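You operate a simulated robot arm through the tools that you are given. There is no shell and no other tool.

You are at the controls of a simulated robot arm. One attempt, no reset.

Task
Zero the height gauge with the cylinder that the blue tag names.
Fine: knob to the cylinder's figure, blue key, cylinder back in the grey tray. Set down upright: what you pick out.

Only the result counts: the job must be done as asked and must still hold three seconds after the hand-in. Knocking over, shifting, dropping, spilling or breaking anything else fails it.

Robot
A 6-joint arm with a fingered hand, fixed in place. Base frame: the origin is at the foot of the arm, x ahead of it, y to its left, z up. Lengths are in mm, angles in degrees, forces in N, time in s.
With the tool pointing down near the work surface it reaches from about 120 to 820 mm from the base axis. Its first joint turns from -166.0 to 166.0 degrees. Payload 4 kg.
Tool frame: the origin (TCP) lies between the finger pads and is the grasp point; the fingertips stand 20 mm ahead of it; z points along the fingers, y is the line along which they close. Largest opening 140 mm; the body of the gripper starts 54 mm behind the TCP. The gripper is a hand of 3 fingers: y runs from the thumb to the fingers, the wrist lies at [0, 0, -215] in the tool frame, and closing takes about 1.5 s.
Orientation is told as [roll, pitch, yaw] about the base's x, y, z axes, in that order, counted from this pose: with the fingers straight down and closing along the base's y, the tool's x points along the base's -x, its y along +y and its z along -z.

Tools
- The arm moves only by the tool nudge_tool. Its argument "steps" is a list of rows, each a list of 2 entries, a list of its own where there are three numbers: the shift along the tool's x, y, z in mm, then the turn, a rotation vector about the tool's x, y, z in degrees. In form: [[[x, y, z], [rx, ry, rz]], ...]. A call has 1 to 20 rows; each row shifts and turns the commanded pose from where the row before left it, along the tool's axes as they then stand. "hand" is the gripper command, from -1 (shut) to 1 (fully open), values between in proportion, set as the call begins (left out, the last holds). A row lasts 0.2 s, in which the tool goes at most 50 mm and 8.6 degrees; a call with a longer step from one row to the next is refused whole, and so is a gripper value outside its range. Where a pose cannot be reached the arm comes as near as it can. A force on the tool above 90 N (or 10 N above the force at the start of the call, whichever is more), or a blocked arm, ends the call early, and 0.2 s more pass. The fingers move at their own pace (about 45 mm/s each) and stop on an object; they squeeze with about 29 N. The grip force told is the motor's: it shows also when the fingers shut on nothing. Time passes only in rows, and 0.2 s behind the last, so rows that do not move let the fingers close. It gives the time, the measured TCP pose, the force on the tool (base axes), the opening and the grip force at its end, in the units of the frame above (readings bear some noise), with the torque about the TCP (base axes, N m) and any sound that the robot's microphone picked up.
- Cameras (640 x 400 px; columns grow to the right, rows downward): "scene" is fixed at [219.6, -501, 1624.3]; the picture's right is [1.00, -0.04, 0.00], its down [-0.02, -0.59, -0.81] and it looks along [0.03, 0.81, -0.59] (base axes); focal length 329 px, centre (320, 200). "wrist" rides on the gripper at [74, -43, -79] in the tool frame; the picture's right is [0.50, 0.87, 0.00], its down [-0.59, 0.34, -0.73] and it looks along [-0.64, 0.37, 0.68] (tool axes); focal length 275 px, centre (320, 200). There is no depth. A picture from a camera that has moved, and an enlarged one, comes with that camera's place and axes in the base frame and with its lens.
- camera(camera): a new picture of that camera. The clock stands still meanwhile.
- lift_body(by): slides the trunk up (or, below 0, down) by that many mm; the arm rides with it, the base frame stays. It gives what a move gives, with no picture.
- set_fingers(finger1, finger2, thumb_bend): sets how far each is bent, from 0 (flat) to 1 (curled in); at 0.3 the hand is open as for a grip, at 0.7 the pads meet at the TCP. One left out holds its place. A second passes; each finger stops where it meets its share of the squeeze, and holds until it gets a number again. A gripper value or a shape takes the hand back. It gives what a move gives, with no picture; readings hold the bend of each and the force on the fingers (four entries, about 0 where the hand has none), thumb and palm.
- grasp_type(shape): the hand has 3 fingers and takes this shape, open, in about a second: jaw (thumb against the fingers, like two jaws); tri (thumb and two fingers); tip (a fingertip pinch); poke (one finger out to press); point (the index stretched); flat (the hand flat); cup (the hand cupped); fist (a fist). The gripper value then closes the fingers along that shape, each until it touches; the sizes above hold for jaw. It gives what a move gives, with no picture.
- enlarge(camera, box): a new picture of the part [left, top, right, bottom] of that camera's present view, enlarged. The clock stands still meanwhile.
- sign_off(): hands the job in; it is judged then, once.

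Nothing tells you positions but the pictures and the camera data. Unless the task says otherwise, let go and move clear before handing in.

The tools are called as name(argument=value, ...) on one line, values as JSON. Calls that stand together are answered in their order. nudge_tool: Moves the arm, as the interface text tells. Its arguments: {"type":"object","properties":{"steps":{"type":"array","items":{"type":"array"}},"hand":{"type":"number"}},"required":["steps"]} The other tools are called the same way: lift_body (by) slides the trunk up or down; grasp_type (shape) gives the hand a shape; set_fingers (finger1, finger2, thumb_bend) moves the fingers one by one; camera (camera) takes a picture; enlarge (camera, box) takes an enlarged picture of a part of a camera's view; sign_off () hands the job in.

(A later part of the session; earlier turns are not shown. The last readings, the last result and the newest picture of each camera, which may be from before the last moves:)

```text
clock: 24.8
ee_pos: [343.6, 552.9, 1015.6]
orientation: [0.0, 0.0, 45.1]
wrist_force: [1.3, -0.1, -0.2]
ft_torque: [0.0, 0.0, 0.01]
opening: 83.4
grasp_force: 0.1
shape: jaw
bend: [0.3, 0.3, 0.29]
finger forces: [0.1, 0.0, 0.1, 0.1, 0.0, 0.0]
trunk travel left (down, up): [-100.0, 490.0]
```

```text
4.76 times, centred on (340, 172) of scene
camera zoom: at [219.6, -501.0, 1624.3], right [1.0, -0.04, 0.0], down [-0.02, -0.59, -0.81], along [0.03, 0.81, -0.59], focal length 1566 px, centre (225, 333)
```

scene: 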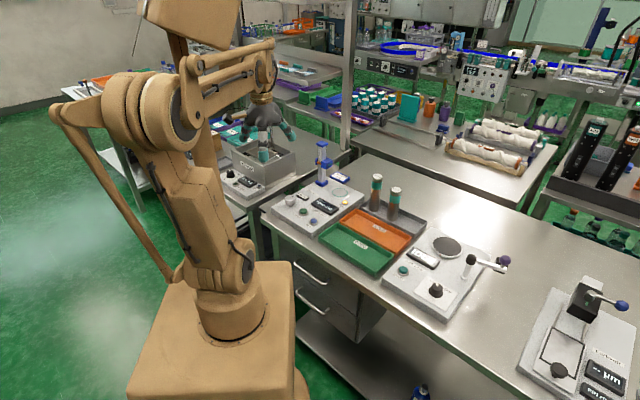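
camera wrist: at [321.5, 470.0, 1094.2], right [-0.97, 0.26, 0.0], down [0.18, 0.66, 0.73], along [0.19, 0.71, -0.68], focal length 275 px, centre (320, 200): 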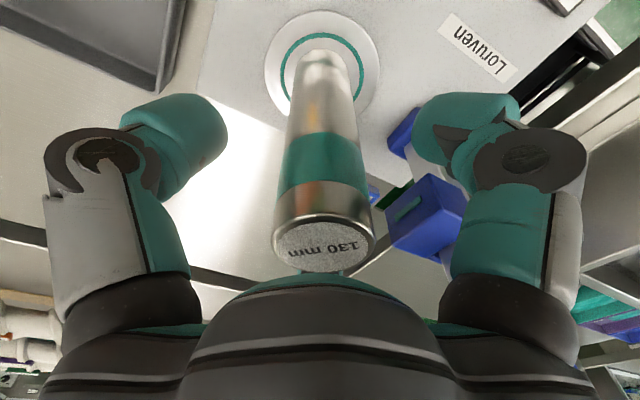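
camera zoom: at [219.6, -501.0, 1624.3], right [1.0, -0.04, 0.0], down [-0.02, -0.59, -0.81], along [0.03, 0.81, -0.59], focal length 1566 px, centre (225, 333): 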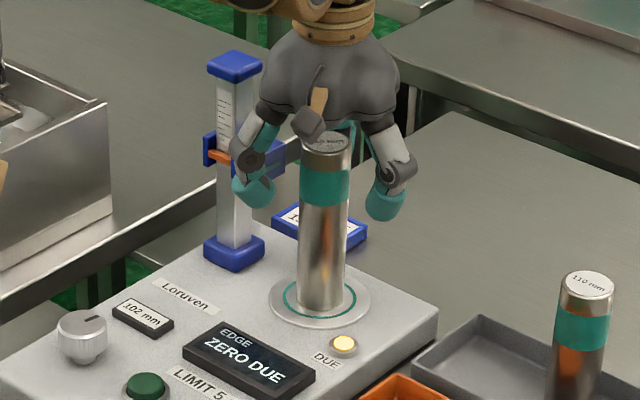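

The cylinder stands alone on the plate. I lift straight up and look again.

nudge_tool(steps=[[[0, 0, -6], [0, 0, 0]], [[0, 0, -15], [0, 0, 0]], [[0, 0, -25], [0, 0, 0]], [[0, 0, -30], [0, 0, 0]], [[0, 0, -25], [0, 0, 0]], [[0, 0, -9], [0, 0, 0]], [[0, 0, 0], [0, 0, 0]]])

camera(camera="wrist")

enlarge(camera="scene", box=[260, 130, 420, 230])

```text
clock: 26.4
ee_pos: [342.6, 554.4, 1124.2]
orientation: [0.0, 0.1, 45.0]
wrist_force: [0.0, 0.3, -0.1]
ft_torque: [0.0, 0.02, -0.03]
opening: 83.6
grasp_force: 0.2
shape: jaw
bend: [0.3, 0.3, 0.29]
finger forces: [0.1, 0.0, 0.0, 0.0, 0.1, 0.0]
trunk travel left (down, up): [-100.0, 490.0]
```

```text
taken
camera wrist: at [321.5, 471.5, 1203.8], right [-0.97, 0.26, 0.0], down [0.18, 0.66, 0.73], along [0.19, 0.71, -0.68], focal length 275 px, centre (320, 200)
```

wrist: 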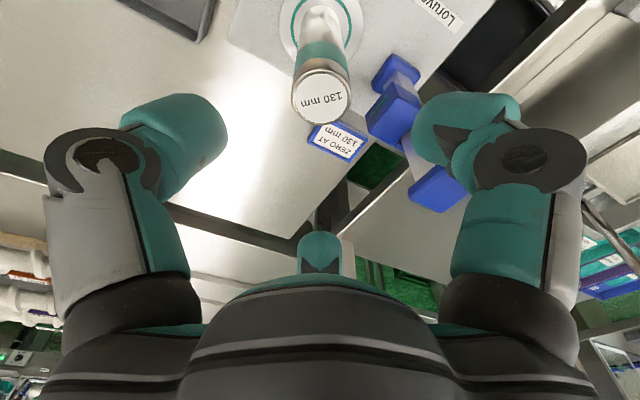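

```text
4.00 times, centred on (340, 180) of scene
camera zoom: at [219.6, -501.0, 1624.3], right [1.0, -0.04, 0.0], down [-0.02, -0.59, -0.81], along [0.03, 0.81, -0.59], focal length 1316 px, centre (240, 280)
```

zoom: 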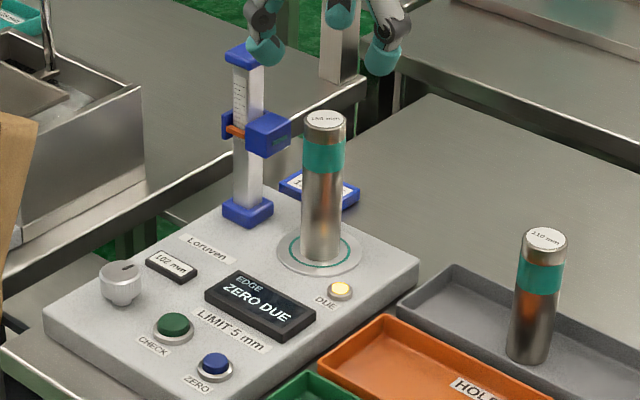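

The cylinder is left on the plate within the ring. Next the knob, near (151, 484, top ≈ 920): moving over there at height.

nudge_tool(steps=[[[20, 9, 0], [0, 0, 0]], [[35, 16, 0], [0, 0, 0]], [[38, 17.5, 0], [0, 0, 0]], [[38, 17.5, 5], [0, 0, 0]], [[35, 16, 20], [0, 0, 0]], [[20, 9, 30], [0, 0, 0]], [[0, 0, 20], [0, 0, 0]], [[0, 0, 0], [0, 0, 0]], [[0, 0, 0], [0, 0, 0]]])

camera(camera="wrist")

enlarge(camera="scene", box=[240, 130, 400, 230])

```text
clock: 27.6
ee_pos: [220.2, 545.8, 1082.4]
orientation: [0.0, 0.0, 43.0]
wrist_force: [-0.4, 0.1, -0.3]
ft_torque: [-0.01, 0.0, 0.02]
opening: 83.5
grasp_force: 0.0
shape: jaw
bend: [0.3, 0.3, 0.29]
finger forces: [0.0, 0.0, 0.0, 0.0, 0.1, 0.1]
trunk travel left (down, up): [-100.0, 490.0]
stopped in row 5: the arm was blocked; the commanded pose is now the measured one
```

```text
taken
camera wrist: at [195.6, 464.2, 1161.1], right [-0.96, 0.29, 0.0], down [0.2, 0.65, 0.73], along [0.21, 0.7, -0.68], focal length 275 px, centre (320, 200)
```

wrist: 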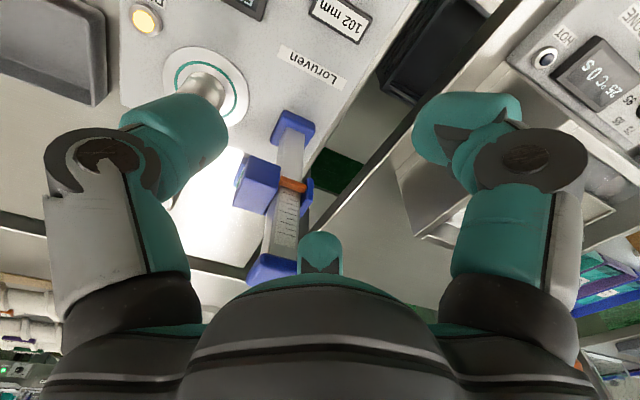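

```text
4.00 times, centred on (320, 180) of scene
camera zoom: at [219.6, -501.0, 1624.3], right [1.0, -0.04, 0.0], down [-0.02, -0.59, -0.81], along [0.03, 0.81, -0.59], focal length 1316 px, centre (320, 280)
```

zoom: 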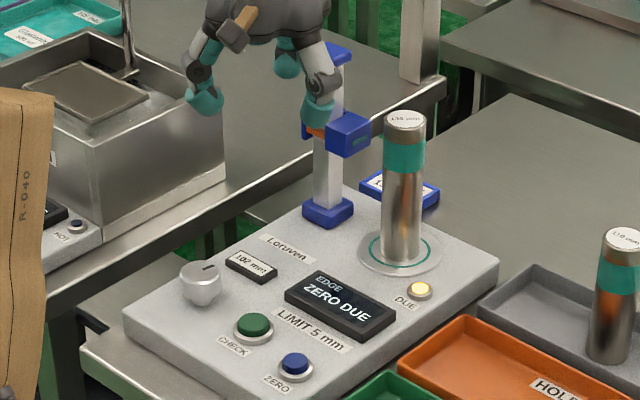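

The move stopped early: the arm was blocked partway, near the gauge column, at (220, 546, 1082). I need to see what is touching before moving on.

camera(camera="scene")

enlarge(camera="scene", box=[270, 120, 350, 190])

enlarge(camera="wrist", box=[200, 80, 400, 300])

```text
taken
```

scene: 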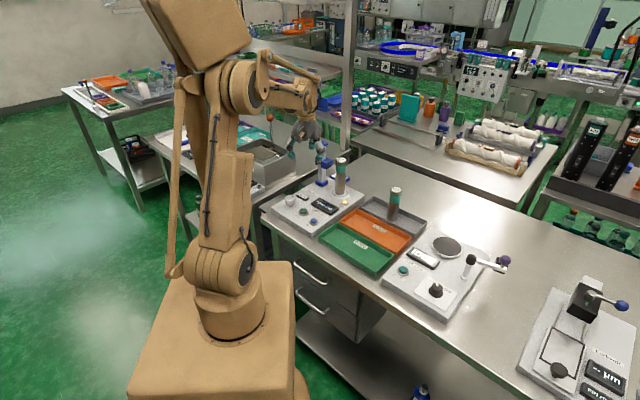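

```text
5.71 times, centred on (310, 155) of scene
camera zoom: at [219.6, -501.0, 1624.3], right [1.0, -0.04, 0.0], down [-0.02, -0.59, -0.81], along [0.03, 0.81, -0.59], focal length 1880 px, centre (377, 457)
```

zoom: 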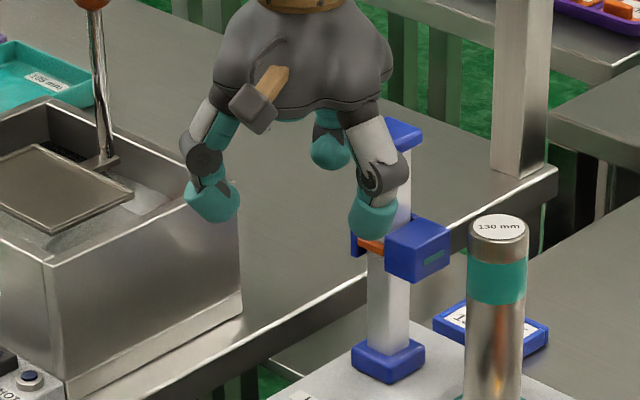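

```text
1.82 times, centred on (300, 190) of wrist
camera zoom: at [195.6, 464.2, 1161.1], right [-0.96, 0.29, 0.0], down [0.2, 0.65, 0.73], along [0.21, 0.7, -0.68], focal length 500 px, centre (356, 218)
```

zoom: 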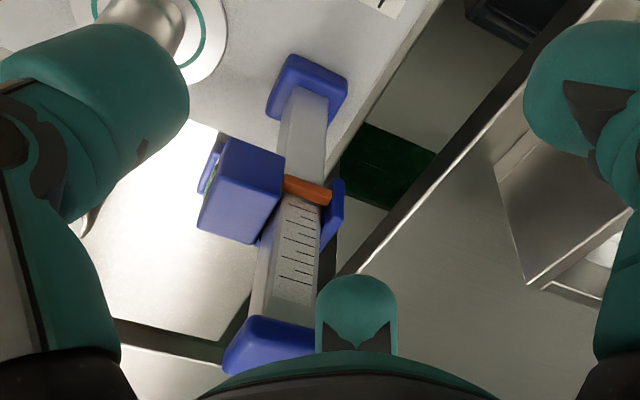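

Nothing looks displaced: column, panel and cylinder are where they were, and the force is near zero. The far finger is close to the column's cap, so I lift straight up slowly first.

nudge_tool(steps=[[[0, 0, -3], [0, 0, 0]], [[0, 0, -6], [0, 0, 0]], [[0, 0, -6], [0, 0, 0]], [[0, 0, 0], [0, 0, 0]]])

enlarge(camera="scene", box=[180, 0, 372, 140])

```text
clock: 28.6
ee_pos: [218.2, 548.5, 1098.2]
orientation: [0.0, 0.0, 43.1]
wrist_force: [0.1, -0.4, -0.4]
ft_torque: [0.02, 0.0, -0.01]
opening: 83.5
grasp_force: 0.0
shape: jaw
bend: [0.3, 0.3, 0.29]
finger forces: [0.0, 0.0, 0.0, 0.1, 0.0, 0.1]
trunk travel left (down, up): [-100.0, 490.0]
```

```text
2.86 times, centred on (276, 70) of scene
camera zoom: at [219.6, -501.0, 1624.3], right [1.0, -0.04, 0.0], down [-0.02, -0.59, -0.81], along [0.03, 0.81, -0.59], focal length 940 px, centre (446, 571)
```

zoom: 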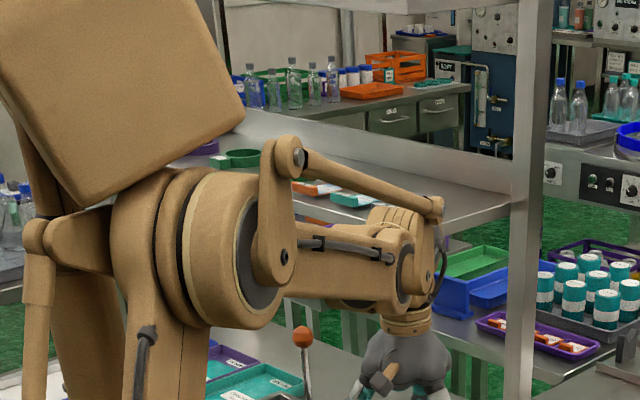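

The arm responds normally. I try a slow short move toward the knob (away from the column), checking that the pose follows.

nudge_tool(steps=[[[4, 0, -5], [0, 0, 0]], [[8, 0, -5], [0, 0, 0]], [[10, 0, -5], [0, 0, 0]], [[10, 0, 0], [0, 0, 0]], [[8, 0, 0], [0, 0, 0]], [[0, 0, 0], [0, 0, 0]], [[0, 0, 0], [0, 0, 0]]])

```text
clock: 30.2
ee_pos: [188.5, 514.2, 1114.1]
orientation: [0.0, 0.0, 43.1]
wrist_force: [-1.1, 0.3, -0.8]
ft_torque: [0.01, 0.0, -0.01]
opening: 83.4
grasp_force: 0.1
shape: jaw
bend: [0.3, 0.3, 0.29]
finger forces: [0.0, 0.1, 0.0, 0.0, 0.0, 0.1]
trunk travel left (down, up): [-100.0, 490.0]
```

It follows now. Continuing gently to above the knob.

nudge_tool(steps=[[[8, 0.6, 0], [0, 0, 0]], [[12, 1, 4], [0, 0, 0]], [[12, 1, 8], [0, 0, 0]], [[10, 0.6, 8], [0, 0, 0]], [[7, 0.4, 6], [0, 0, 0]], [[0, 0, 0], [0, 0, 0]], [[0, 0, 0], [0, 0, 0]]])

camera(camera="wrist")

enlarge(camera="scene", box=[240, 120, 400, 230])

```text
clock: 31.8
ee_pos: [148.2, 485.2, 1087.4]
orientation: [0.1, -0.1, 43.5]
wrist_force: [0.2, 0.0, -0.6]
ft_torque: [0.02, -0.01, -0.01]
opening: 83.6
grasp_force: 0.0
shape: jaw
bend: [0.3, 0.3, 0.29]
finger forces: [0.0, 0.1, 0.1, 0.0, 0.0, 0.0]
trunk travel left (down, up): [-100.0, 490.0]
```

```text
taken
camera wrist: at [123.7, 402.3, 1167.7], right [-0.96, 0.29, 0.0], down [0.19, 0.65, 0.73], along [0.21, 0.7, -0.68], focal length 275 px, centre (320, 200)
```

wrist: 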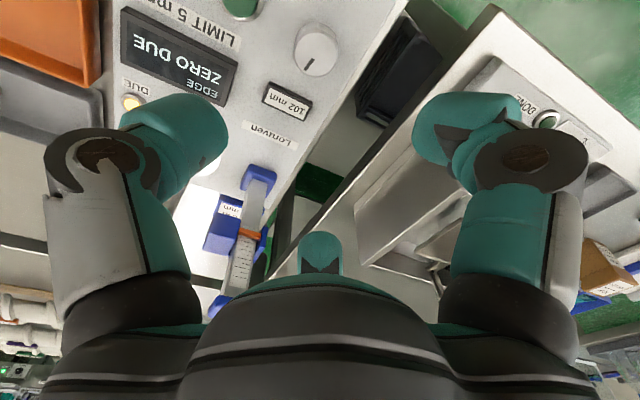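

```text
3.64 times, centred on (320, 175) of scene
camera zoom: at [219.6, -501.0, 1624.3], right [1.0, -0.04, 0.0], down [-0.02, -0.59, -0.81], along [0.03, 0.81, -0.59], focal length 1196 px, centre (320, 291)
```

zoom: 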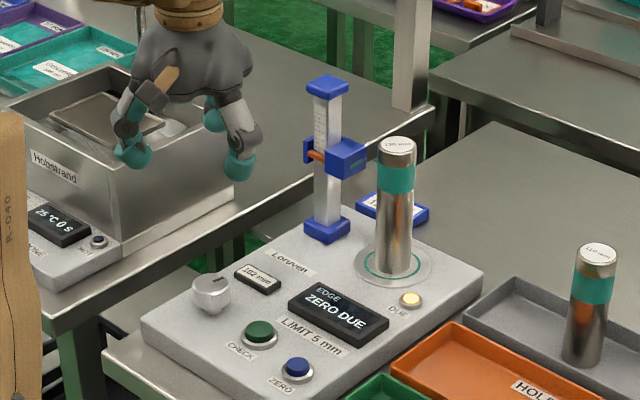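

The knob is nearly beneath the hand. Zooming in to centre on it.

enlarge(camera="wrist", box=[240, 0, 400, 120])

enlarge(camera="scene", box=[278, 185, 318, 215])

```text
3.33 times, centred on (320, 60) of wrist
camera zoom: at [123.7, 402.3, 1167.7], right [-0.96, 0.29, 0.0], down [0.19, 0.65, 0.73], along [0.21, 0.7, -0.68], focal length 918 px, centre (320, 667)
```

zoom: 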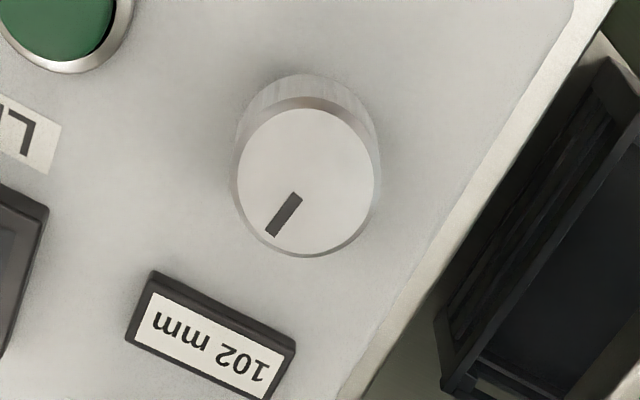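

```text
13.33 times, centred on (298, 200) of scene
camera zoom: at [219.6, -501.0, 1624.3], right [1.0, -0.04, 0.0], down [-0.02, -0.59, -0.81], along [0.03, 0.81, -0.59], focal length 4386 px, centre (613, 200)
```

zoom: 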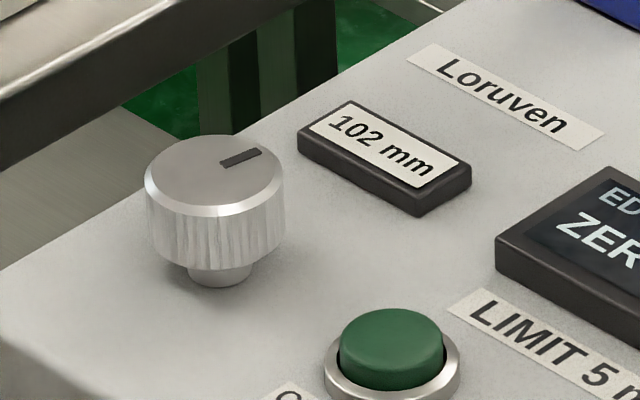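

The knob (about 36 mm wide, top z ≈ 920) is at (151.5, 485.3). I narrow the fingers to about 56 mm, centre over it and come down to just above.

nudge_tool(steps=[[[-2.7, -2.5, 0], [0, 0, 0]], [[0, 0, 10], [0, 0, 0]], [[0, 0, 20], [0, 0, 0]], [[0, 0, 25], [0, 0, 0]], [[0, 0, 25], [0, 0, 0]], [[0, 0, 25], [0, 0, 0]], [[0, 0, 15], [0, 0, 0]], [[0, 0, 5], [0, 0, 0]], [[0, 0, 0], [0, 0, 0]], [[0, 0, 0], [0, 0, 0]]], hand=-0.2)

camera(camera="wrist")

enlarge(camera="scene", box=[260, 160, 340, 220])

```text
clock: 34.0
ee_pos: [152.4, 487.9, 960.7]
orientation: [0.0, 0.0, 43.4]
wrist_force: [-0.5, -0.5, -0.1]
ft_torque: [0.03, 0.0, 0.02]
opening: 56.1
grasp_force: 0.1
shape: jaw
bend: [0.38, 0.38, 0.37]
finger forces: [0.0, 0.0, 0.0, 0.0, 0.0, 0.1]
trunk travel left (down, up): [-100.0, 490.0]
```

```text
taken
camera wrist: at [127.6, 405.7, 1040.3], right [-0.96, 0.29, 0.0], down [0.19, 0.65, 0.73], along [0.21, 0.7, -0.68], focal length 275 px, centre (320, 200)
```

wrist: 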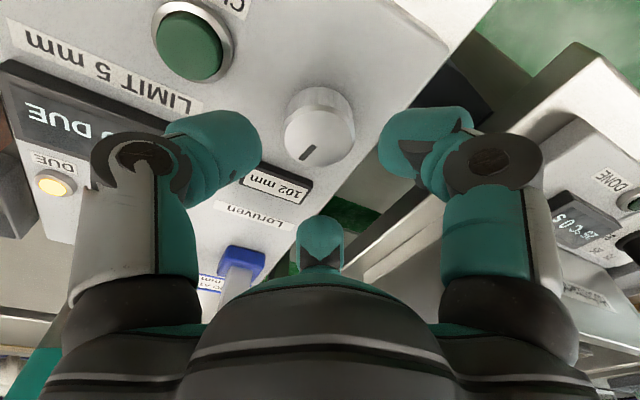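

```text
6.67 times, centred on (300, 190) of scene
camera zoom: at [219.6, -501.0, 1624.3], right [1.0, -0.04, 0.0], down [-0.02, -0.59, -0.81], along [0.03, 0.81, -0.59], focal length 2193 px, centre (453, 267)
```

zoom: 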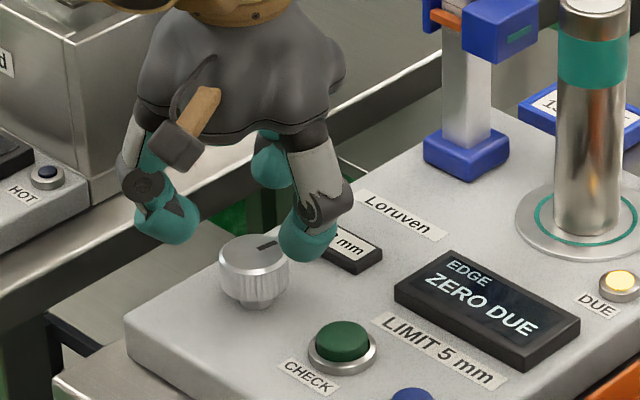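

Getting closer; checking the knob's centre again.

enlarge(camera="wrist", box=[240, 60, 400, 180])

```text
3.33 times, centred on (320, 120) of wrist
camera zoom: at [127.6, 405.7, 1040.3], right [-0.96, 0.29, 0.0], down [0.19, 0.65, 0.73], along [0.21, 0.7, -0.68], focal length 918 px, centre (320, 467)
```

zoom: 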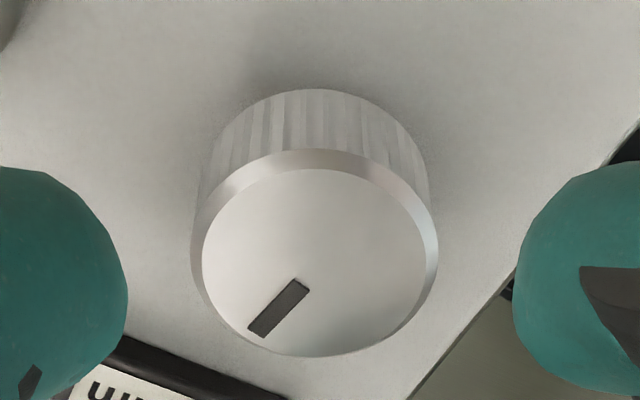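

The knob centre is within 2 mm of the tool axis. Small correction and slow descent around the knob.

nudge_tool(steps=[[[1.0, -1.5, 5], [0, 0, 0]], [[0, 0, 10], [0, 0, 0]], [[0, 0, 10], [0, 0, 0]], [[0, 0, 8], [0, 0, 0]], [[0, 0, 4], [0, 0, 0]], [[0, 0, 0], [0, 0, 0]], [[0, 0, 0], [0, 0, 0]]])

camera(camera="wrist")

enlarge(camera="scene", box=[260, 160, 340, 220])

```text
clock: 35.6
ee_pos: [152.3, 482.5, 925.9]
orientation: [0.1, 0.0, 43.4]
wrist_force: [-0.6, -0.2, 0.0]
ft_torque: [-0.01, 0.01, -0.01]
opening: 55.9
grasp_force: 0.0
shape: jaw
bend: [0.38, 0.38, 0.37]
finger forces: [0.0, 0.0, 0.0, 0.1, 0.0, 0.1]
trunk travel left (down, up): [-100.0, 490.0]
```

```text
taken
camera wrist: at [127.9, 400.5, 1006.0], right [-0.96, 0.29, 0.0], down [0.19, 0.65, 0.73], along [0.21, 0.7, -0.68], focal length 275 px, centre (320, 200)
```

wrist: 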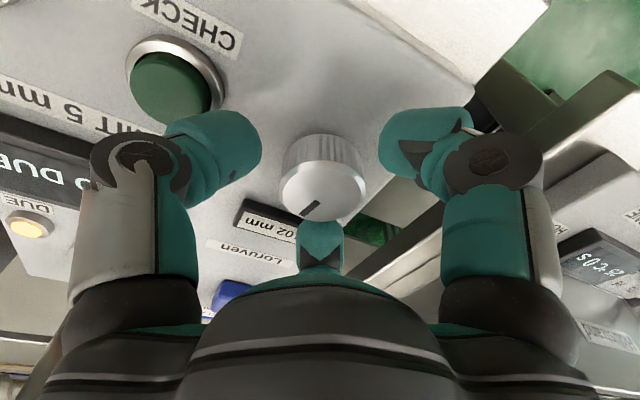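

```text
6.67 times, centred on (300, 190) of scene
camera zoom: at [219.6, -501.0, 1624.3], right [1.0, -0.04, 0.0], down [-0.02, -0.59, -0.81], along [0.03, 0.81, -0.59], focal length 2193 px, centre (453, 267)
```

zoom: 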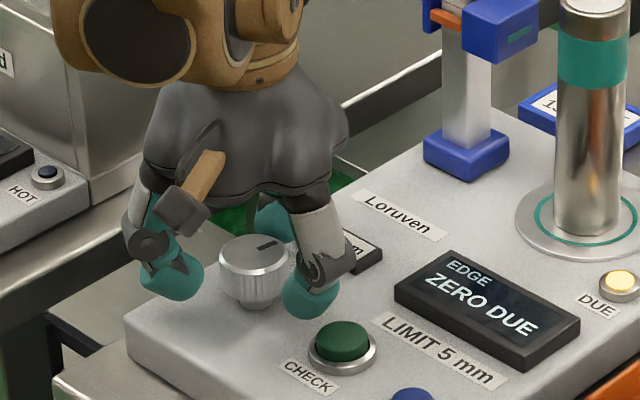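

I check alignment closely before going around the knob.

enlarge(camera="wrist", box=[240, 110, 400, 230])

```text
3.33 times, centred on (320, 170) of wrist
camera zoom: at [127.9, 400.5, 1006.0], right [-0.96, 0.29, 0.0], down [0.19, 0.65, 0.73], along [0.21, 0.7, -0.68], focal length 918 px, centre (320, 300)
```

zoom: 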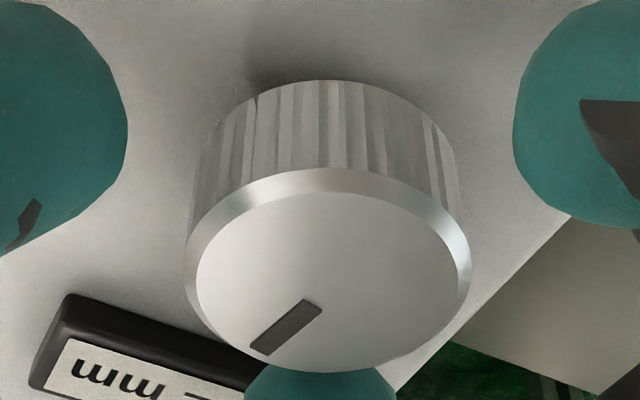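

The hand is about 3.8 mm short of centre; correcting by that amount.

nudge_tool(steps=[[[-1.3, 1.2, 0], [0, 0, 0]], [[-1.3, 1.2, 0], [0, 0, 0]], [[0, 0, 0], [0, 0, 0]], [[0, 0, 0], [0, 0, 0]]])

enlarge(camera="wrist", box=[240, 110, 400, 230])

```text
clock: 36.6
ee_pos: [152.2, 487.3, 926.9]
orientation: [0.0, -0.1, 43.4]
wrist_force: [-0.2, -0.4, 0.5]
ft_torque: [-0.03, -0.02, 0.02]
opening: 56.1
grasp_force: 0.1
shape: jaw
bend: [0.38, 0.38, 0.37]
finger forces: [0.0, 0.0, 0.0, 0.0, 0.0, 0.1]
trunk travel left (down, up): [-100.0, 490.0]
```

```text
3.33 times, centred on (320, 170) of wrist
camera zoom: at [127.9, 404.3, 1005.7], right [-0.96, 0.29, 0.0], down [0.19, 0.65, 0.73], along [0.21, 0.7, -0.68], focal length 918 px, centre (320, 300)
```

zoom: 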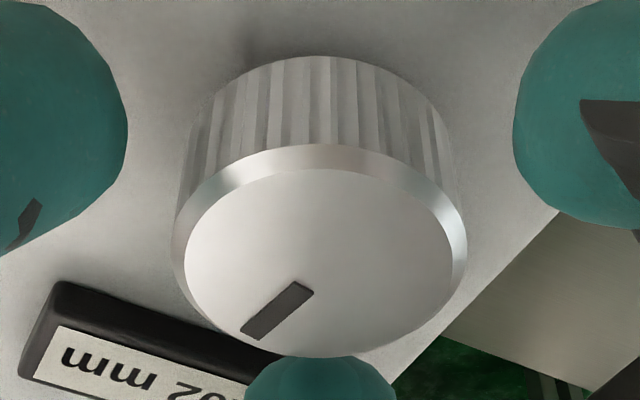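

Now centred. Descending slowly around the knob to TCP z ≈ 912.

nudge_tool(steps=[[[0, 0, 3], [0, 0, 0]], [[0, 0, 4], [0, 0, 0]], [[0, 0, 4], [0, 0, 0]], [[0, 0, 3], [0, 0, 0]], [[0, 0, 0], [0, 0, 0]]])

camera(camera="wrist")

enlarge(camera="scene", box=[260, 160, 340, 220])

```text
clock: 37.8
ee_pos: [151.1, 487.1, 912.5]
orientation: [-0.1, -0.1, 43.5]
wrist_force: [-0.4, -0.2, -0.9]
ft_torque: [0.01, 0.0, -0.01]
opening: 56.2
grasp_force: 0.1
shape: jaw
bend: [0.38, 0.38, 0.37]
finger forces: [0.0, 0.0, 0.0, 0.0, 0.0, 0.0]
trunk travel left (down, up): [-100.0, 490.0]
```

```text
taken
camera wrist: at [127.2, 404.2, 991.3], right [-0.96, 0.29, 0.0], down [0.19, 0.65, 0.73], along [0.21, 0.7, -0.68], focal length 275 px, centre (320, 200)
```

wrist: 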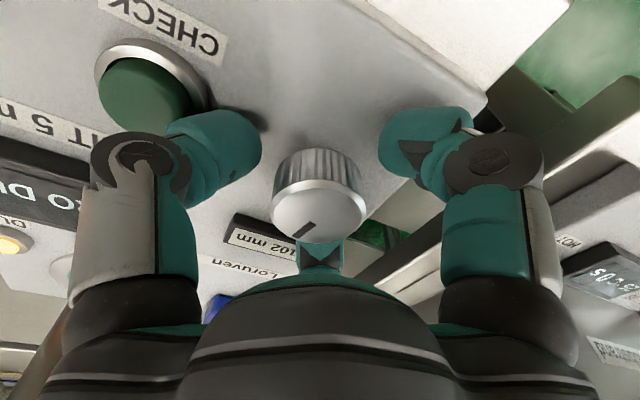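

```text
6.67 times, centred on (300, 190) of scene
camera zoom: at [219.6, -501.0, 1624.3], right [1.0, -0.04, 0.0], down [-0.02, -0.59, -0.81], along [0.03, 0.81, -0.59], focal length 2193 px, centre (453, 267)
```

zoom: 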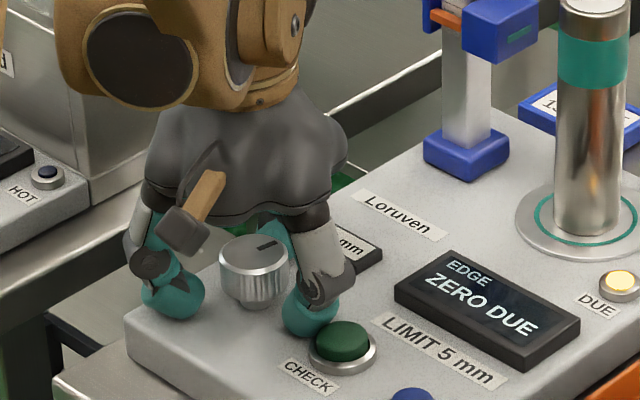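

Fingers straddle the knob with no contact elsewhere. Closing on it.

nudge_tool(steps=[[[0, 0, 0], [0, 0, 0]], [[0, 0, 0], [0, 0, 0]], [[0, 0, 0], [0, 0, 0]], [[0, 0, 0], [0, 0, 0]], [[0, 0, 0], [0, 0, 0]], [[0, 0, 0], [0, 0, 0]]], hand=-1)

enlarge(camera="scene", box=[260, 160, 340, 220])

camera(camera="wrist")

```text
clock: 39.2
ee_pos: [151.4, 487.0, 912.2]
orientation: [0.0, 0.0, 43.3]
wrist_force: [-0.4, -2.0, -11.7]
ft_torque: [-0.11, -0.01, -0.02]
opening: 33.0
grasp_force: 28.9
shape: jaw
bend: [0.47, 0.49, 0.46]
finger forces: [23.5, 22.5, 0.1, 0.1, 25.8, 0.0]
trunk travel left (down, up): [-100.0, 490.0]
```

```text
6.67 times, centred on (300, 190) of scene
camera zoom: at [219.6, -501.0, 1624.3], right [1.0, -0.04, 0.0], down [-0.02, -0.59, -0.81], along [0.03, 0.81, -0.59], focal length 2193 px, centre (453, 267)
```

zoom: 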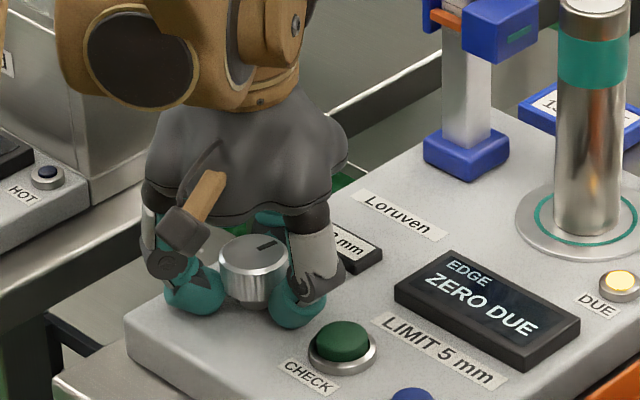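

```text
taken
camera wrist: at [127.4, 404.4, 991.1], right [-0.96, 0.29, 0.0], down [0.19, 0.65, 0.73], along [0.21, 0.7, -0.68], focal length 275 px, centre (320, 200)
```

wrist: 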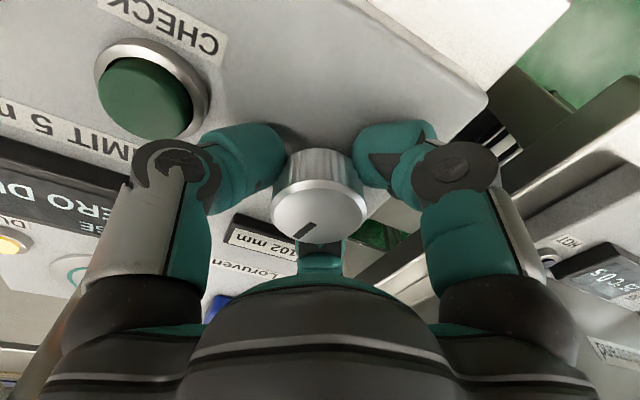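

Gripped on the knob. Turning clockwise by 20° as a test and reading the display.

nudge_tool(steps=[[[0, 0, 0], [0, 0, 2]], [[0, 0, 0], [0, 0, 4]], [[0, 0, 0], [0, 0, 5]], [[0, 0, 0], [0, 0, 5]], [[0, 0, 0], [0, 0, 4]], [[0, 0, 0], [0, 0, 0]], [[0, 0, 0], [0, 0, 0]]])

camera(camera="wrist")

enlarge(camera="scene", box=[260, 160, 340, 220])

```text
clock: 40.8
ee_pos: [151.6, 487.0, 912.0]
orientation: [0.0, 0.0, 23.4]
wrist_force: [4.7, -6.2, -9.4]
ft_torque: [-0.09, -0.11, 0.0]
opening: 32.8
grasp_force: 29.2
shape: jaw
bend: [0.47, 0.49, 0.46]
finger forces: [22.8, 24.0, 0.0, 0.0, 28.1, 0.0]
trunk travel left (down, up): [-100.0, 490.0]
```

```text
taken
camera wrist: at [101.3, 417.7, 991.0], right [-0.8, 0.6, 0.0], down [0.41, 0.54, 0.73], along [0.44, 0.59, -0.68], focal length 275 px, centre (320, 200)
```

wrist: 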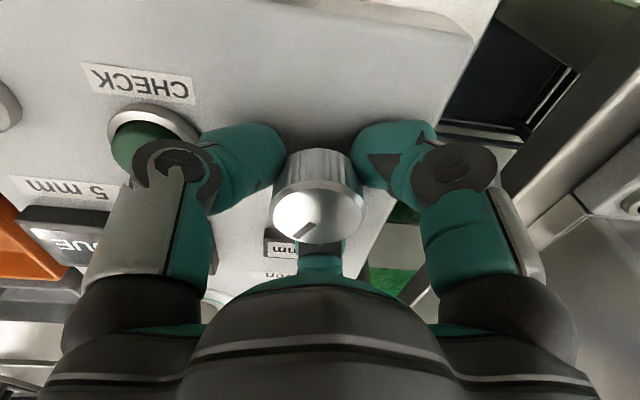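

```text
6.67 times, centred on (300, 190) of scene
camera zoom: at [219.6, -501.0, 1624.3], right [1.0, -0.04, 0.0], down [-0.02, -0.59, -0.81], along [0.03, 0.81, -0.59], focal length 2193 px, centre (453, 267)
```

zoom: 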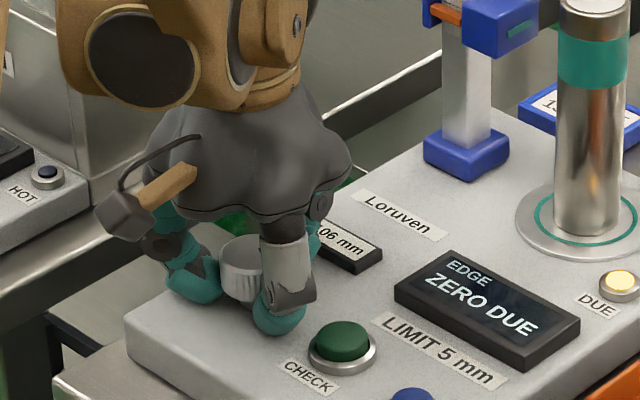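

The display has changed; zooming in to read it.

enlarge(camera="scene", box=[288, 182, 320, 204])

enlarge(camera="wrist", box=[240, 200, 360, 290])

```text
16.00 times, centred on (304, 193) of scene
camera zoom: at [219.6, -501.0, 1624.3], right [1.0, -0.04, 0.0], down [-0.02, -0.59, -0.81], along [0.03, 0.81, -0.59], focal length 5263 px, centre (576, 312)
```

zoom: 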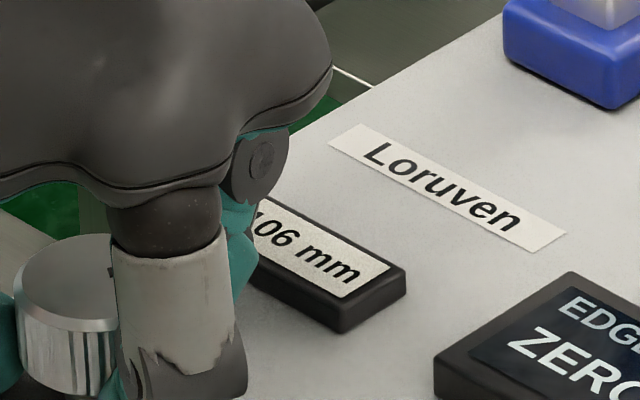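

```text
4.44 times, centred on (300, 245) of wrist
camera zoom: at [101.3, 417.7, 991.0], right [-0.8, 0.6, 0.0], down [0.41, 0.54, 0.73], along [0.44, 0.59, -0.68], focal length 1224 px, centre (409, 0)
```

zoom: 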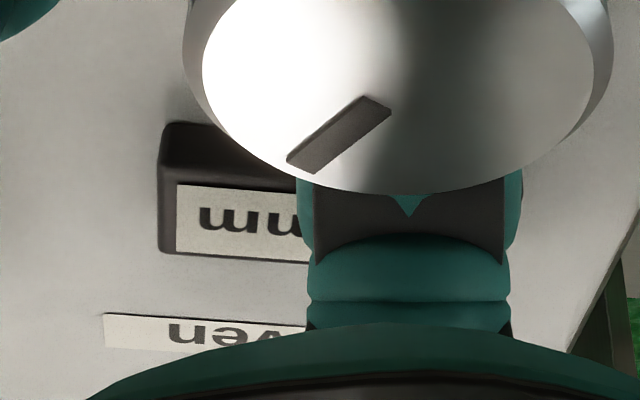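

It reads 106 mm: clockwise raises it about 1 mm per 5°. So about 120° more is needed; I turn another 40° and check.

nudge_tool(steps=[[[0, 0, 0], [0, 0, 3]], [[0, 0, 0], [0, 0, 5]], [[0, 0, 0], [0, 0, 6]], [[0, 0, 0], [0, 0, 6]], [[0, 0, 0], [0, 0, 6]], [[0, 0, 0], [0, 0, 6]], [[0, 0, 0], [0, 0, 5]], [[0, 0, 0], [0, 0, 3]], [[0, 0, 0], [0, 0, 0]], [[0, 0, 0], [0, 0, 0]]])

enlarge(camera="scene", box=[264, 170, 328, 214])

camera(camera="wrist")

```text
clock: 43.0
ee_pos: [152.1, 486.3, 911.3]
orientation: [0.0, 0.1, -16.6]
wrist_force: [12.2, -2.7, -5.2]
ft_torque: [-0.07, -0.11, -0.02]
opening: 32.5
grasp_force: 29.3
shape: jaw
bend: [0.47, 0.49, 0.46]
finger forces: [23.7, 27.5, 0.0, 0.1, 26.4, 0.0]
trunk travel left (down, up): [-100.0, 490.0]
```

```text
9.09 times, centred on (296, 192) of scene
camera zoom: at [219.6, -501.0, 1624.3], right [1.0, -0.04, 0.0], down [-0.02, -0.59, -0.81], along [0.03, 0.81, -0.59], focal length 2990 px, centre (538, 273)
```

zoom: 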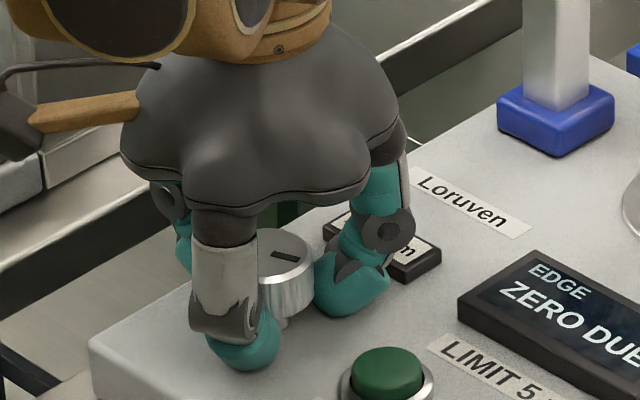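

```text
taken
camera wrist: at [69.9, 465.8, 991.0], right [-0.23, 0.97, 0.0], down [0.66, 0.16, 0.73], along [0.71, 0.17, -0.68], focal length 275 px, centre (320, 200)
```

wrist: 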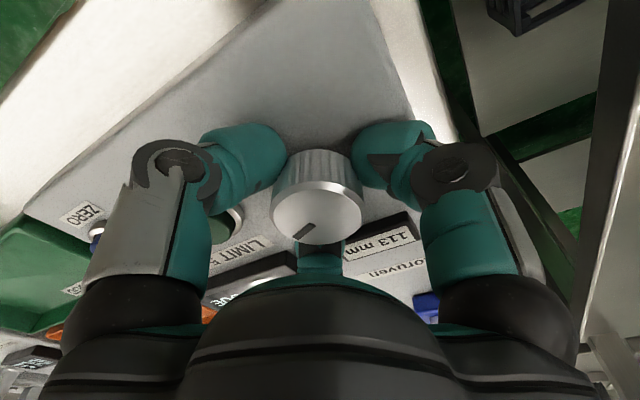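

It reads 113 mm after 60° total (≈0.18 mm per degree). Another 45° clockwise, then re-read.

nudge_tool(steps=[[[0, 0, 0], [0, 0, 3]], [[0, 0, 0], [0, 0, 5]], [[0, 0, 0], [0, 0, 6]], [[0, 0, 0], [0, 0, 6]], [[0, 0, 0], [0, 0, 6]], [[0, 0, 0], [0, 0, 6]], [[0, 0, 0], [0, 0, 6]], [[0, 0, 0], [0, 0, 4]], [[0, 0, 0], [0, 0, 3]], [[0, 0, 0], [0, 0, 0]], [[0, 0, 0], [0, 0, 0]]])

enlarge(camera="scene", box=[264, 170, 328, 214])

camera(camera="wrist")

```text
clock: 45.4
ee_pos: [152.1, 483.1, 913.3]
orientation: [-0.1, 0.1, -61.6]
wrist_force: [13.6, -18.2, -12.7]
ft_torque: [-0.25, -0.17, 0.06]
opening: 32.0
grasp_force: 28.8
shape: jaw
bend: [0.48, 0.49, 0.46]
finger forces: [23.0, 29.6, 0.0, 0.0, 24.7, 0.0]
trunk travel left (down, up): [-100.0, 490.0]
```

```text
9.09 times, centred on (296, 192) of scene
camera zoom: at [219.6, -501.0, 1624.3], right [1.0, -0.04, 0.0], down [-0.02, -0.59, -0.81], along [0.03, 0.81, -0.59], focal length 2990 px, centre (538, 273)
```

zoom: 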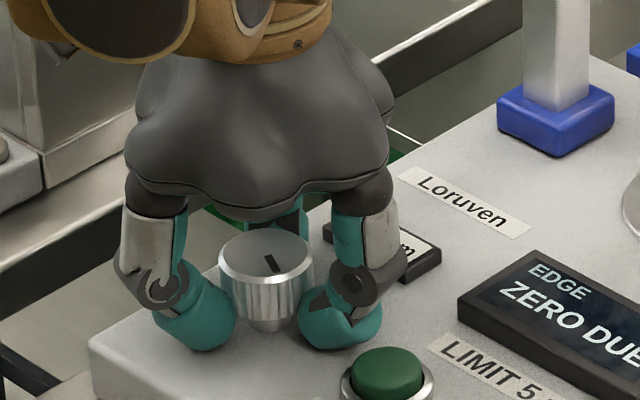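

```text
taken
camera wrist: at [80.5, 529.6, 991.4], right [0.52, 0.85, 0.0], down [0.58, -0.36, 0.73], along [0.62, -0.39, -0.68], focal length 275 px, centre (320, 200)
```

wrist: 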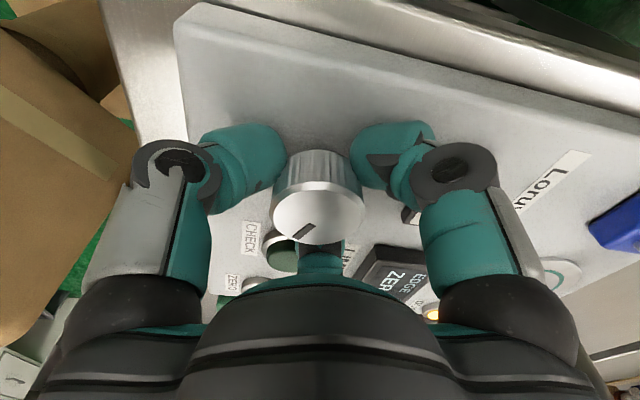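

The knob follows without slipping (about 121 mm expected, display hidden right now). I relieve the small side load and turn 35° more, to an angle where the display can be read.

nudge_tool(steps=[[[-1.2, 0.2, 0], [0, 0, 3]], [[-1.0, 0.2, 0], [0, 0, 5]], [[0, 0, 0], [0, 0, 6]], [[0, 0, 0], [0, 0, 6]], [[0, 0, 0], [0, 0, 6]], [[0, 0, 0], [0, 0, 6]], [[0, 0, 0], [0, 0, 3]], [[0, 0, 0], [0, 0, 0]], [[0, 0, 0], [0, 0, 0]]])

enlarge(camera="scene", box=[264, 170, 328, 214])

camera(camera="wrist")

```text
clock: 47.4
ee_pos: [153.6, 483.6, 912.9]
orientation: [0.0, 0.0, -96.5]
wrist_force: [-1.8, -15.9, -18.2]
ft_torque: [-0.22, 0.0, 0.02]
opening: 32.1
grasp_force: 28.8
shape: jaw
bend: [0.48, 0.49, 0.46]
finger forces: [22.5, 26.4, 0.1, 0.0, 24.8, 0.0]
trunk travel left (down, up): [-100.0, 490.0]
```

```text
9.09 times, centred on (296, 192) of scene
camera zoom: at [219.6, -501.0, 1624.3], right [1.0, -0.04, 0.0], down [-0.02, -0.59, -0.81], along [0.03, 0.81, -0.59], focal length 2990 px, centre (538, 273)
```

zoom: 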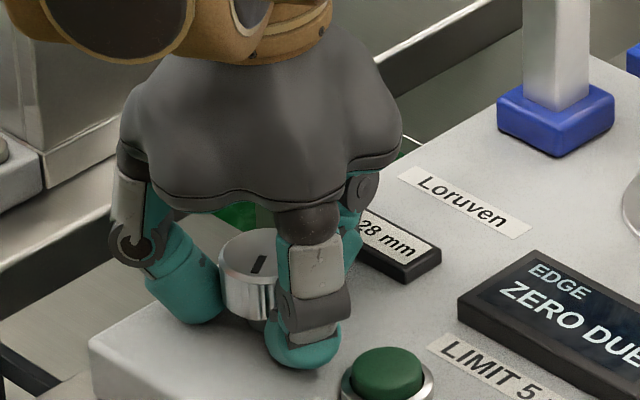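

```text
taken
camera wrist: at [119.5, 562.3, 991.5], right [0.92, 0.4, 0.0], down [0.27, -0.62, 0.73], along [0.29, -0.67, -0.68], focal length 275 px, centre (320, 200)
```

wrist: 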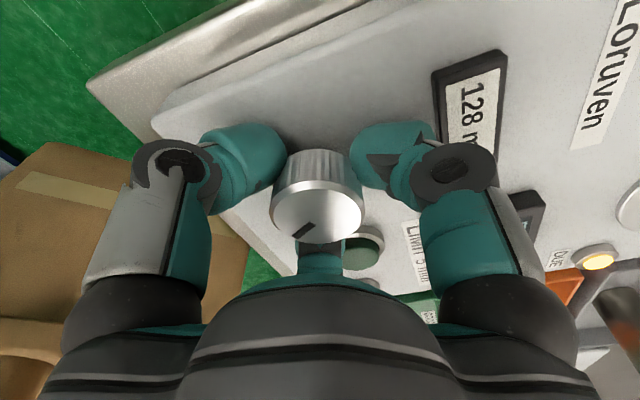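

It reads 128 mm at 140° total, i.e. about 5.4° per mm. Turning 11° more for 130 mm.

nudge_tool(steps=[[[-1.0, 0.1, 0], [0, 0, 2]], [[0, 0, 0], [0, 0, 4]], [[0, 0, 0], [0, 0, 3.2]], [[0, 0, 0], [0, 0, 2]], [[0, 0, 0], [0, 0, 0]], [[0, 0, 0], [0, 0, 0]]])

enlarge(camera="scene", box=[288, 182, 320, 204])

enlarge(camera="wrist", box=[400, 20, 560, 180])

```text
clock: 48.8
ee_pos: [153.3, 482.9, 913.1]
orientation: [0.0, 0.0, -107.8]
wrist_force: [-6.5, -12.4, -14.7]
ft_torque: [-0.17, 0.08, 0.01]
opening: 32.2
grasp_force: 29.0
shape: jaw
bend: [0.48, 0.49, 0.46]
finger forces: [22.6, 25.4, 0.0, 0.0, 25.9, 0.0]
trunk travel left (down, up): [-100.0, 490.0]
```

```text
16.00 times, centred on (304, 193) of scene
camera zoom: at [219.6, -501.0, 1624.3], right [1.0, -0.04, 0.0], down [-0.02, -0.59, -0.81], along [0.03, 0.81, -0.59], focal length 5263 px, centre (576, 312)
```

zoom: 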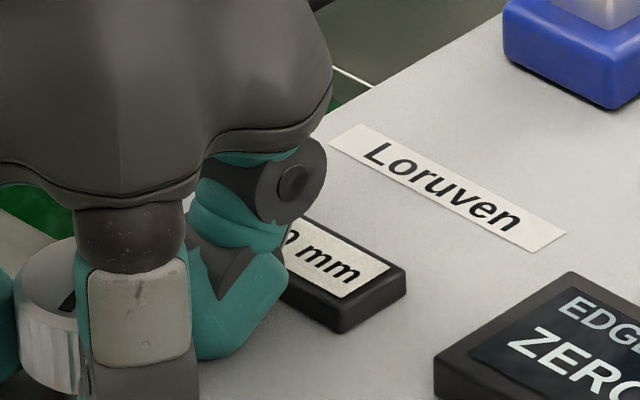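

```text
2.50 times, centred on (480, 100) of wrist
camera zoom: at [135.2, 567.0, 991.5], right [0.98, 0.21, 0.0], down [0.14, -0.66, 0.73], along [0.16, -0.72, -0.68], focal length 688 px, centre (-80, 450)
```

zoom: 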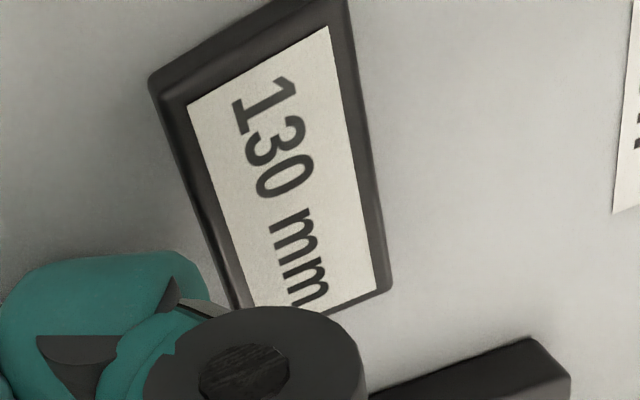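

The display reads 130 mm. I relieve the residual side load, then open the hand a little.

nudge_tool(steps=[[[-0.6, -0.1, 0.5], [0, 0, 0]], [[-0.6, 0, 0.5], [0, 0, 0]], [[0, 0, 0], [0, 0, 0]], [[0, 0, 0], [0, 0, 0]]])

nudge_tool(steps=[[[0, 0, 0], [0, 0, 0]], [[0, 0, 0], [0, 0, 0]], [[0, 0, 0], [0, 0, 0]], [[0, 0, 0], [0, 0, 0]], [[0, 0, 0], [0, 0, 0]]], hand=-0.2)

camera(camera="wrist")

enlarge(camera="wrist", box=[400, 20, 560, 180])

```text
clock: 49.8
ee_pos: [152.9, 483.1, 912.5]
orientation: [0.0, 0.0, -107.8]
wrist_force: [-3.8, 2.4, 2.0]
ft_torque: [0.04, 0.06, -0.03]
opening: 32.5
grasp_force: 28.8
shape: jaw
bend: [0.48, 0.49, 0.46]
finger forces: [26.8, 24.3, 0.0, 0.1, 28.7, 0.0]
trunk travel left (down, up): [-100.0, 490.0]
```

```text
clock: 51.0
ee_pos: [154.3, 482.5, 911.8]
orientation: [0.0, 0.0, -107.6]
wrist_force: [0.3, 0.2, -0.5]
ft_torque: [0.0, 0.02, 0.01]
opening: 55.7
grasp_force: 0.1
shape: jaw
bend: [0.38, 0.38, 0.37]
finger forces: [0.0, 0.0, 0.0, 0.0, 0.0, 0.0]
trunk travel left (down, up): [-100.0, 490.0]
```

```text
taken
camera wrist: at [135.2, 565.8, 990.6], right [0.98, 0.21, 0.0], down [0.14, -0.66, 0.73], along [0.16, -0.72, -0.68], focal length 275 px, centre (320, 200)
```

wrist: 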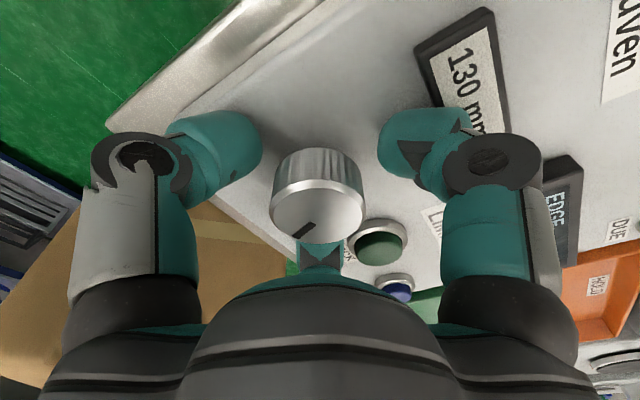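

```text
2.50 times, centred on (480, 100) of wrist
camera zoom: at [135.2, 565.8, 990.6], right [0.98, 0.21, 0.0], down [0.14, -0.66, 0.73], along [0.16, -0.72, -0.68], focal length 688 px, centre (-80, 450)
```

zoom: 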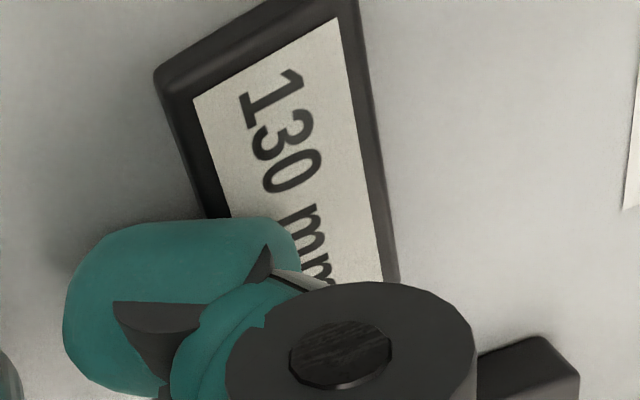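

Released, display still 130 mm. Rising straight up.

nudge_tool(steps=[[[0, 0, -4], [0, 0, 0]], [[0, 0, -10], [0, 0, 0]], [[0, 0, -20], [0, 0, 0]], [[0, 0, -25], [0, 0, 0]], [[0, 0, -25], [0, 0, 0]], [[0, 0, -16], [0, 0, 0]], [[0, 0, 0], [0, 0, 0]], [[0, 0, 0], [0, 0, 0]]])

enlarge(camera="scene", box=[260, 160, 356, 230])

camera(camera="wrist")

```text
clock: 53.0
ee_pos: [163.8, 517.7, 994.0]
orientation: [0.0, 0.0, -108.1]
wrist_force: [0.2, 0.0, 0.3]
ft_torque: [0.0, 0.01, -0.02]
opening: 55.8
grasp_force: 0.1
shape: jaw
bend: [0.38, 0.38, 0.37]
finger forces: [0.0, 0.0, 0.0, 0.1, 0.0, 0.1]
trunk travel left (down, up): [-100.0, 490.0]
stopped in row 8: the arm was blocked; the commanded pose is now the measured one
```

```text
5.71 times, centred on (308, 195) of scene
camera zoom: at [219.6, -501.0, 1624.3], right [1.0, -0.04, 0.0], down [-0.02, -0.59, -0.81], along [0.03, 0.81, -0.59], focal length 1880 px, centre (389, 229)
```

zoom: 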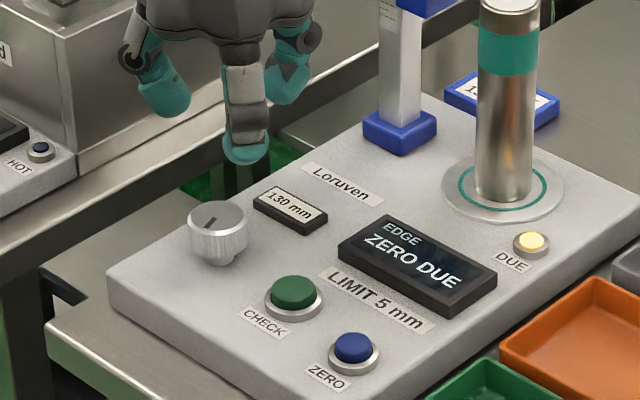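

```text
taken
camera wrist: at [145.6, 601.6, 1072.8], right [0.98, 0.21, 0.0], down [0.14, -0.66, 0.73], along [0.15, -0.72, -0.68], focal length 275 px, centre (320, 200)
```

wrist: 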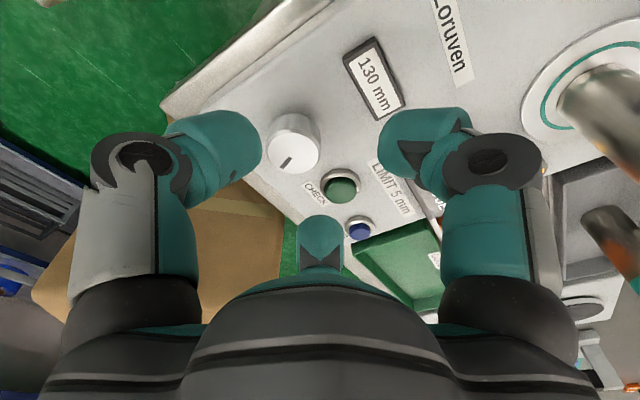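

The knob shows 130 mm, but the arm got blocked on its way up (it now stands at (164, 518, 994), free of contact). I'll first unwind the wrist slowly back towards yaw 0.

nudge_tool(steps=[[[0, 0, 0], [0, 0, -2]], [[0, 0, 0], [0, 0, -4]], [[0, 0, 0], [0, 0, -5]], [[0, 0, 0], [0, 0, -5]], [[0, 0, 0], [0, 0, -5]], [[0, 0, 0], [0, 0, -5]], [[0, 0, 0], [0, 0, -4]], [[0, 0, 0], [0, 0, 0]]])

```text
clock: 54.8
ee_pos: [161.4, 518.1, 995.2]
orientation: [0.0, 0.0, -77.8]
wrist_force: [0.0, 0.3, 0.8]
ft_torque: [0.0, -0.03, 0.06]
opening: 55.9
grasp_force: 0.0
shape: jaw
bend: [0.38, 0.38, 0.37]
finger forces: [0.1, 0.0, 0.0, 0.1, 0.0, 0.0]
trunk travel left (down, up): [-100.0, 490.0]
```

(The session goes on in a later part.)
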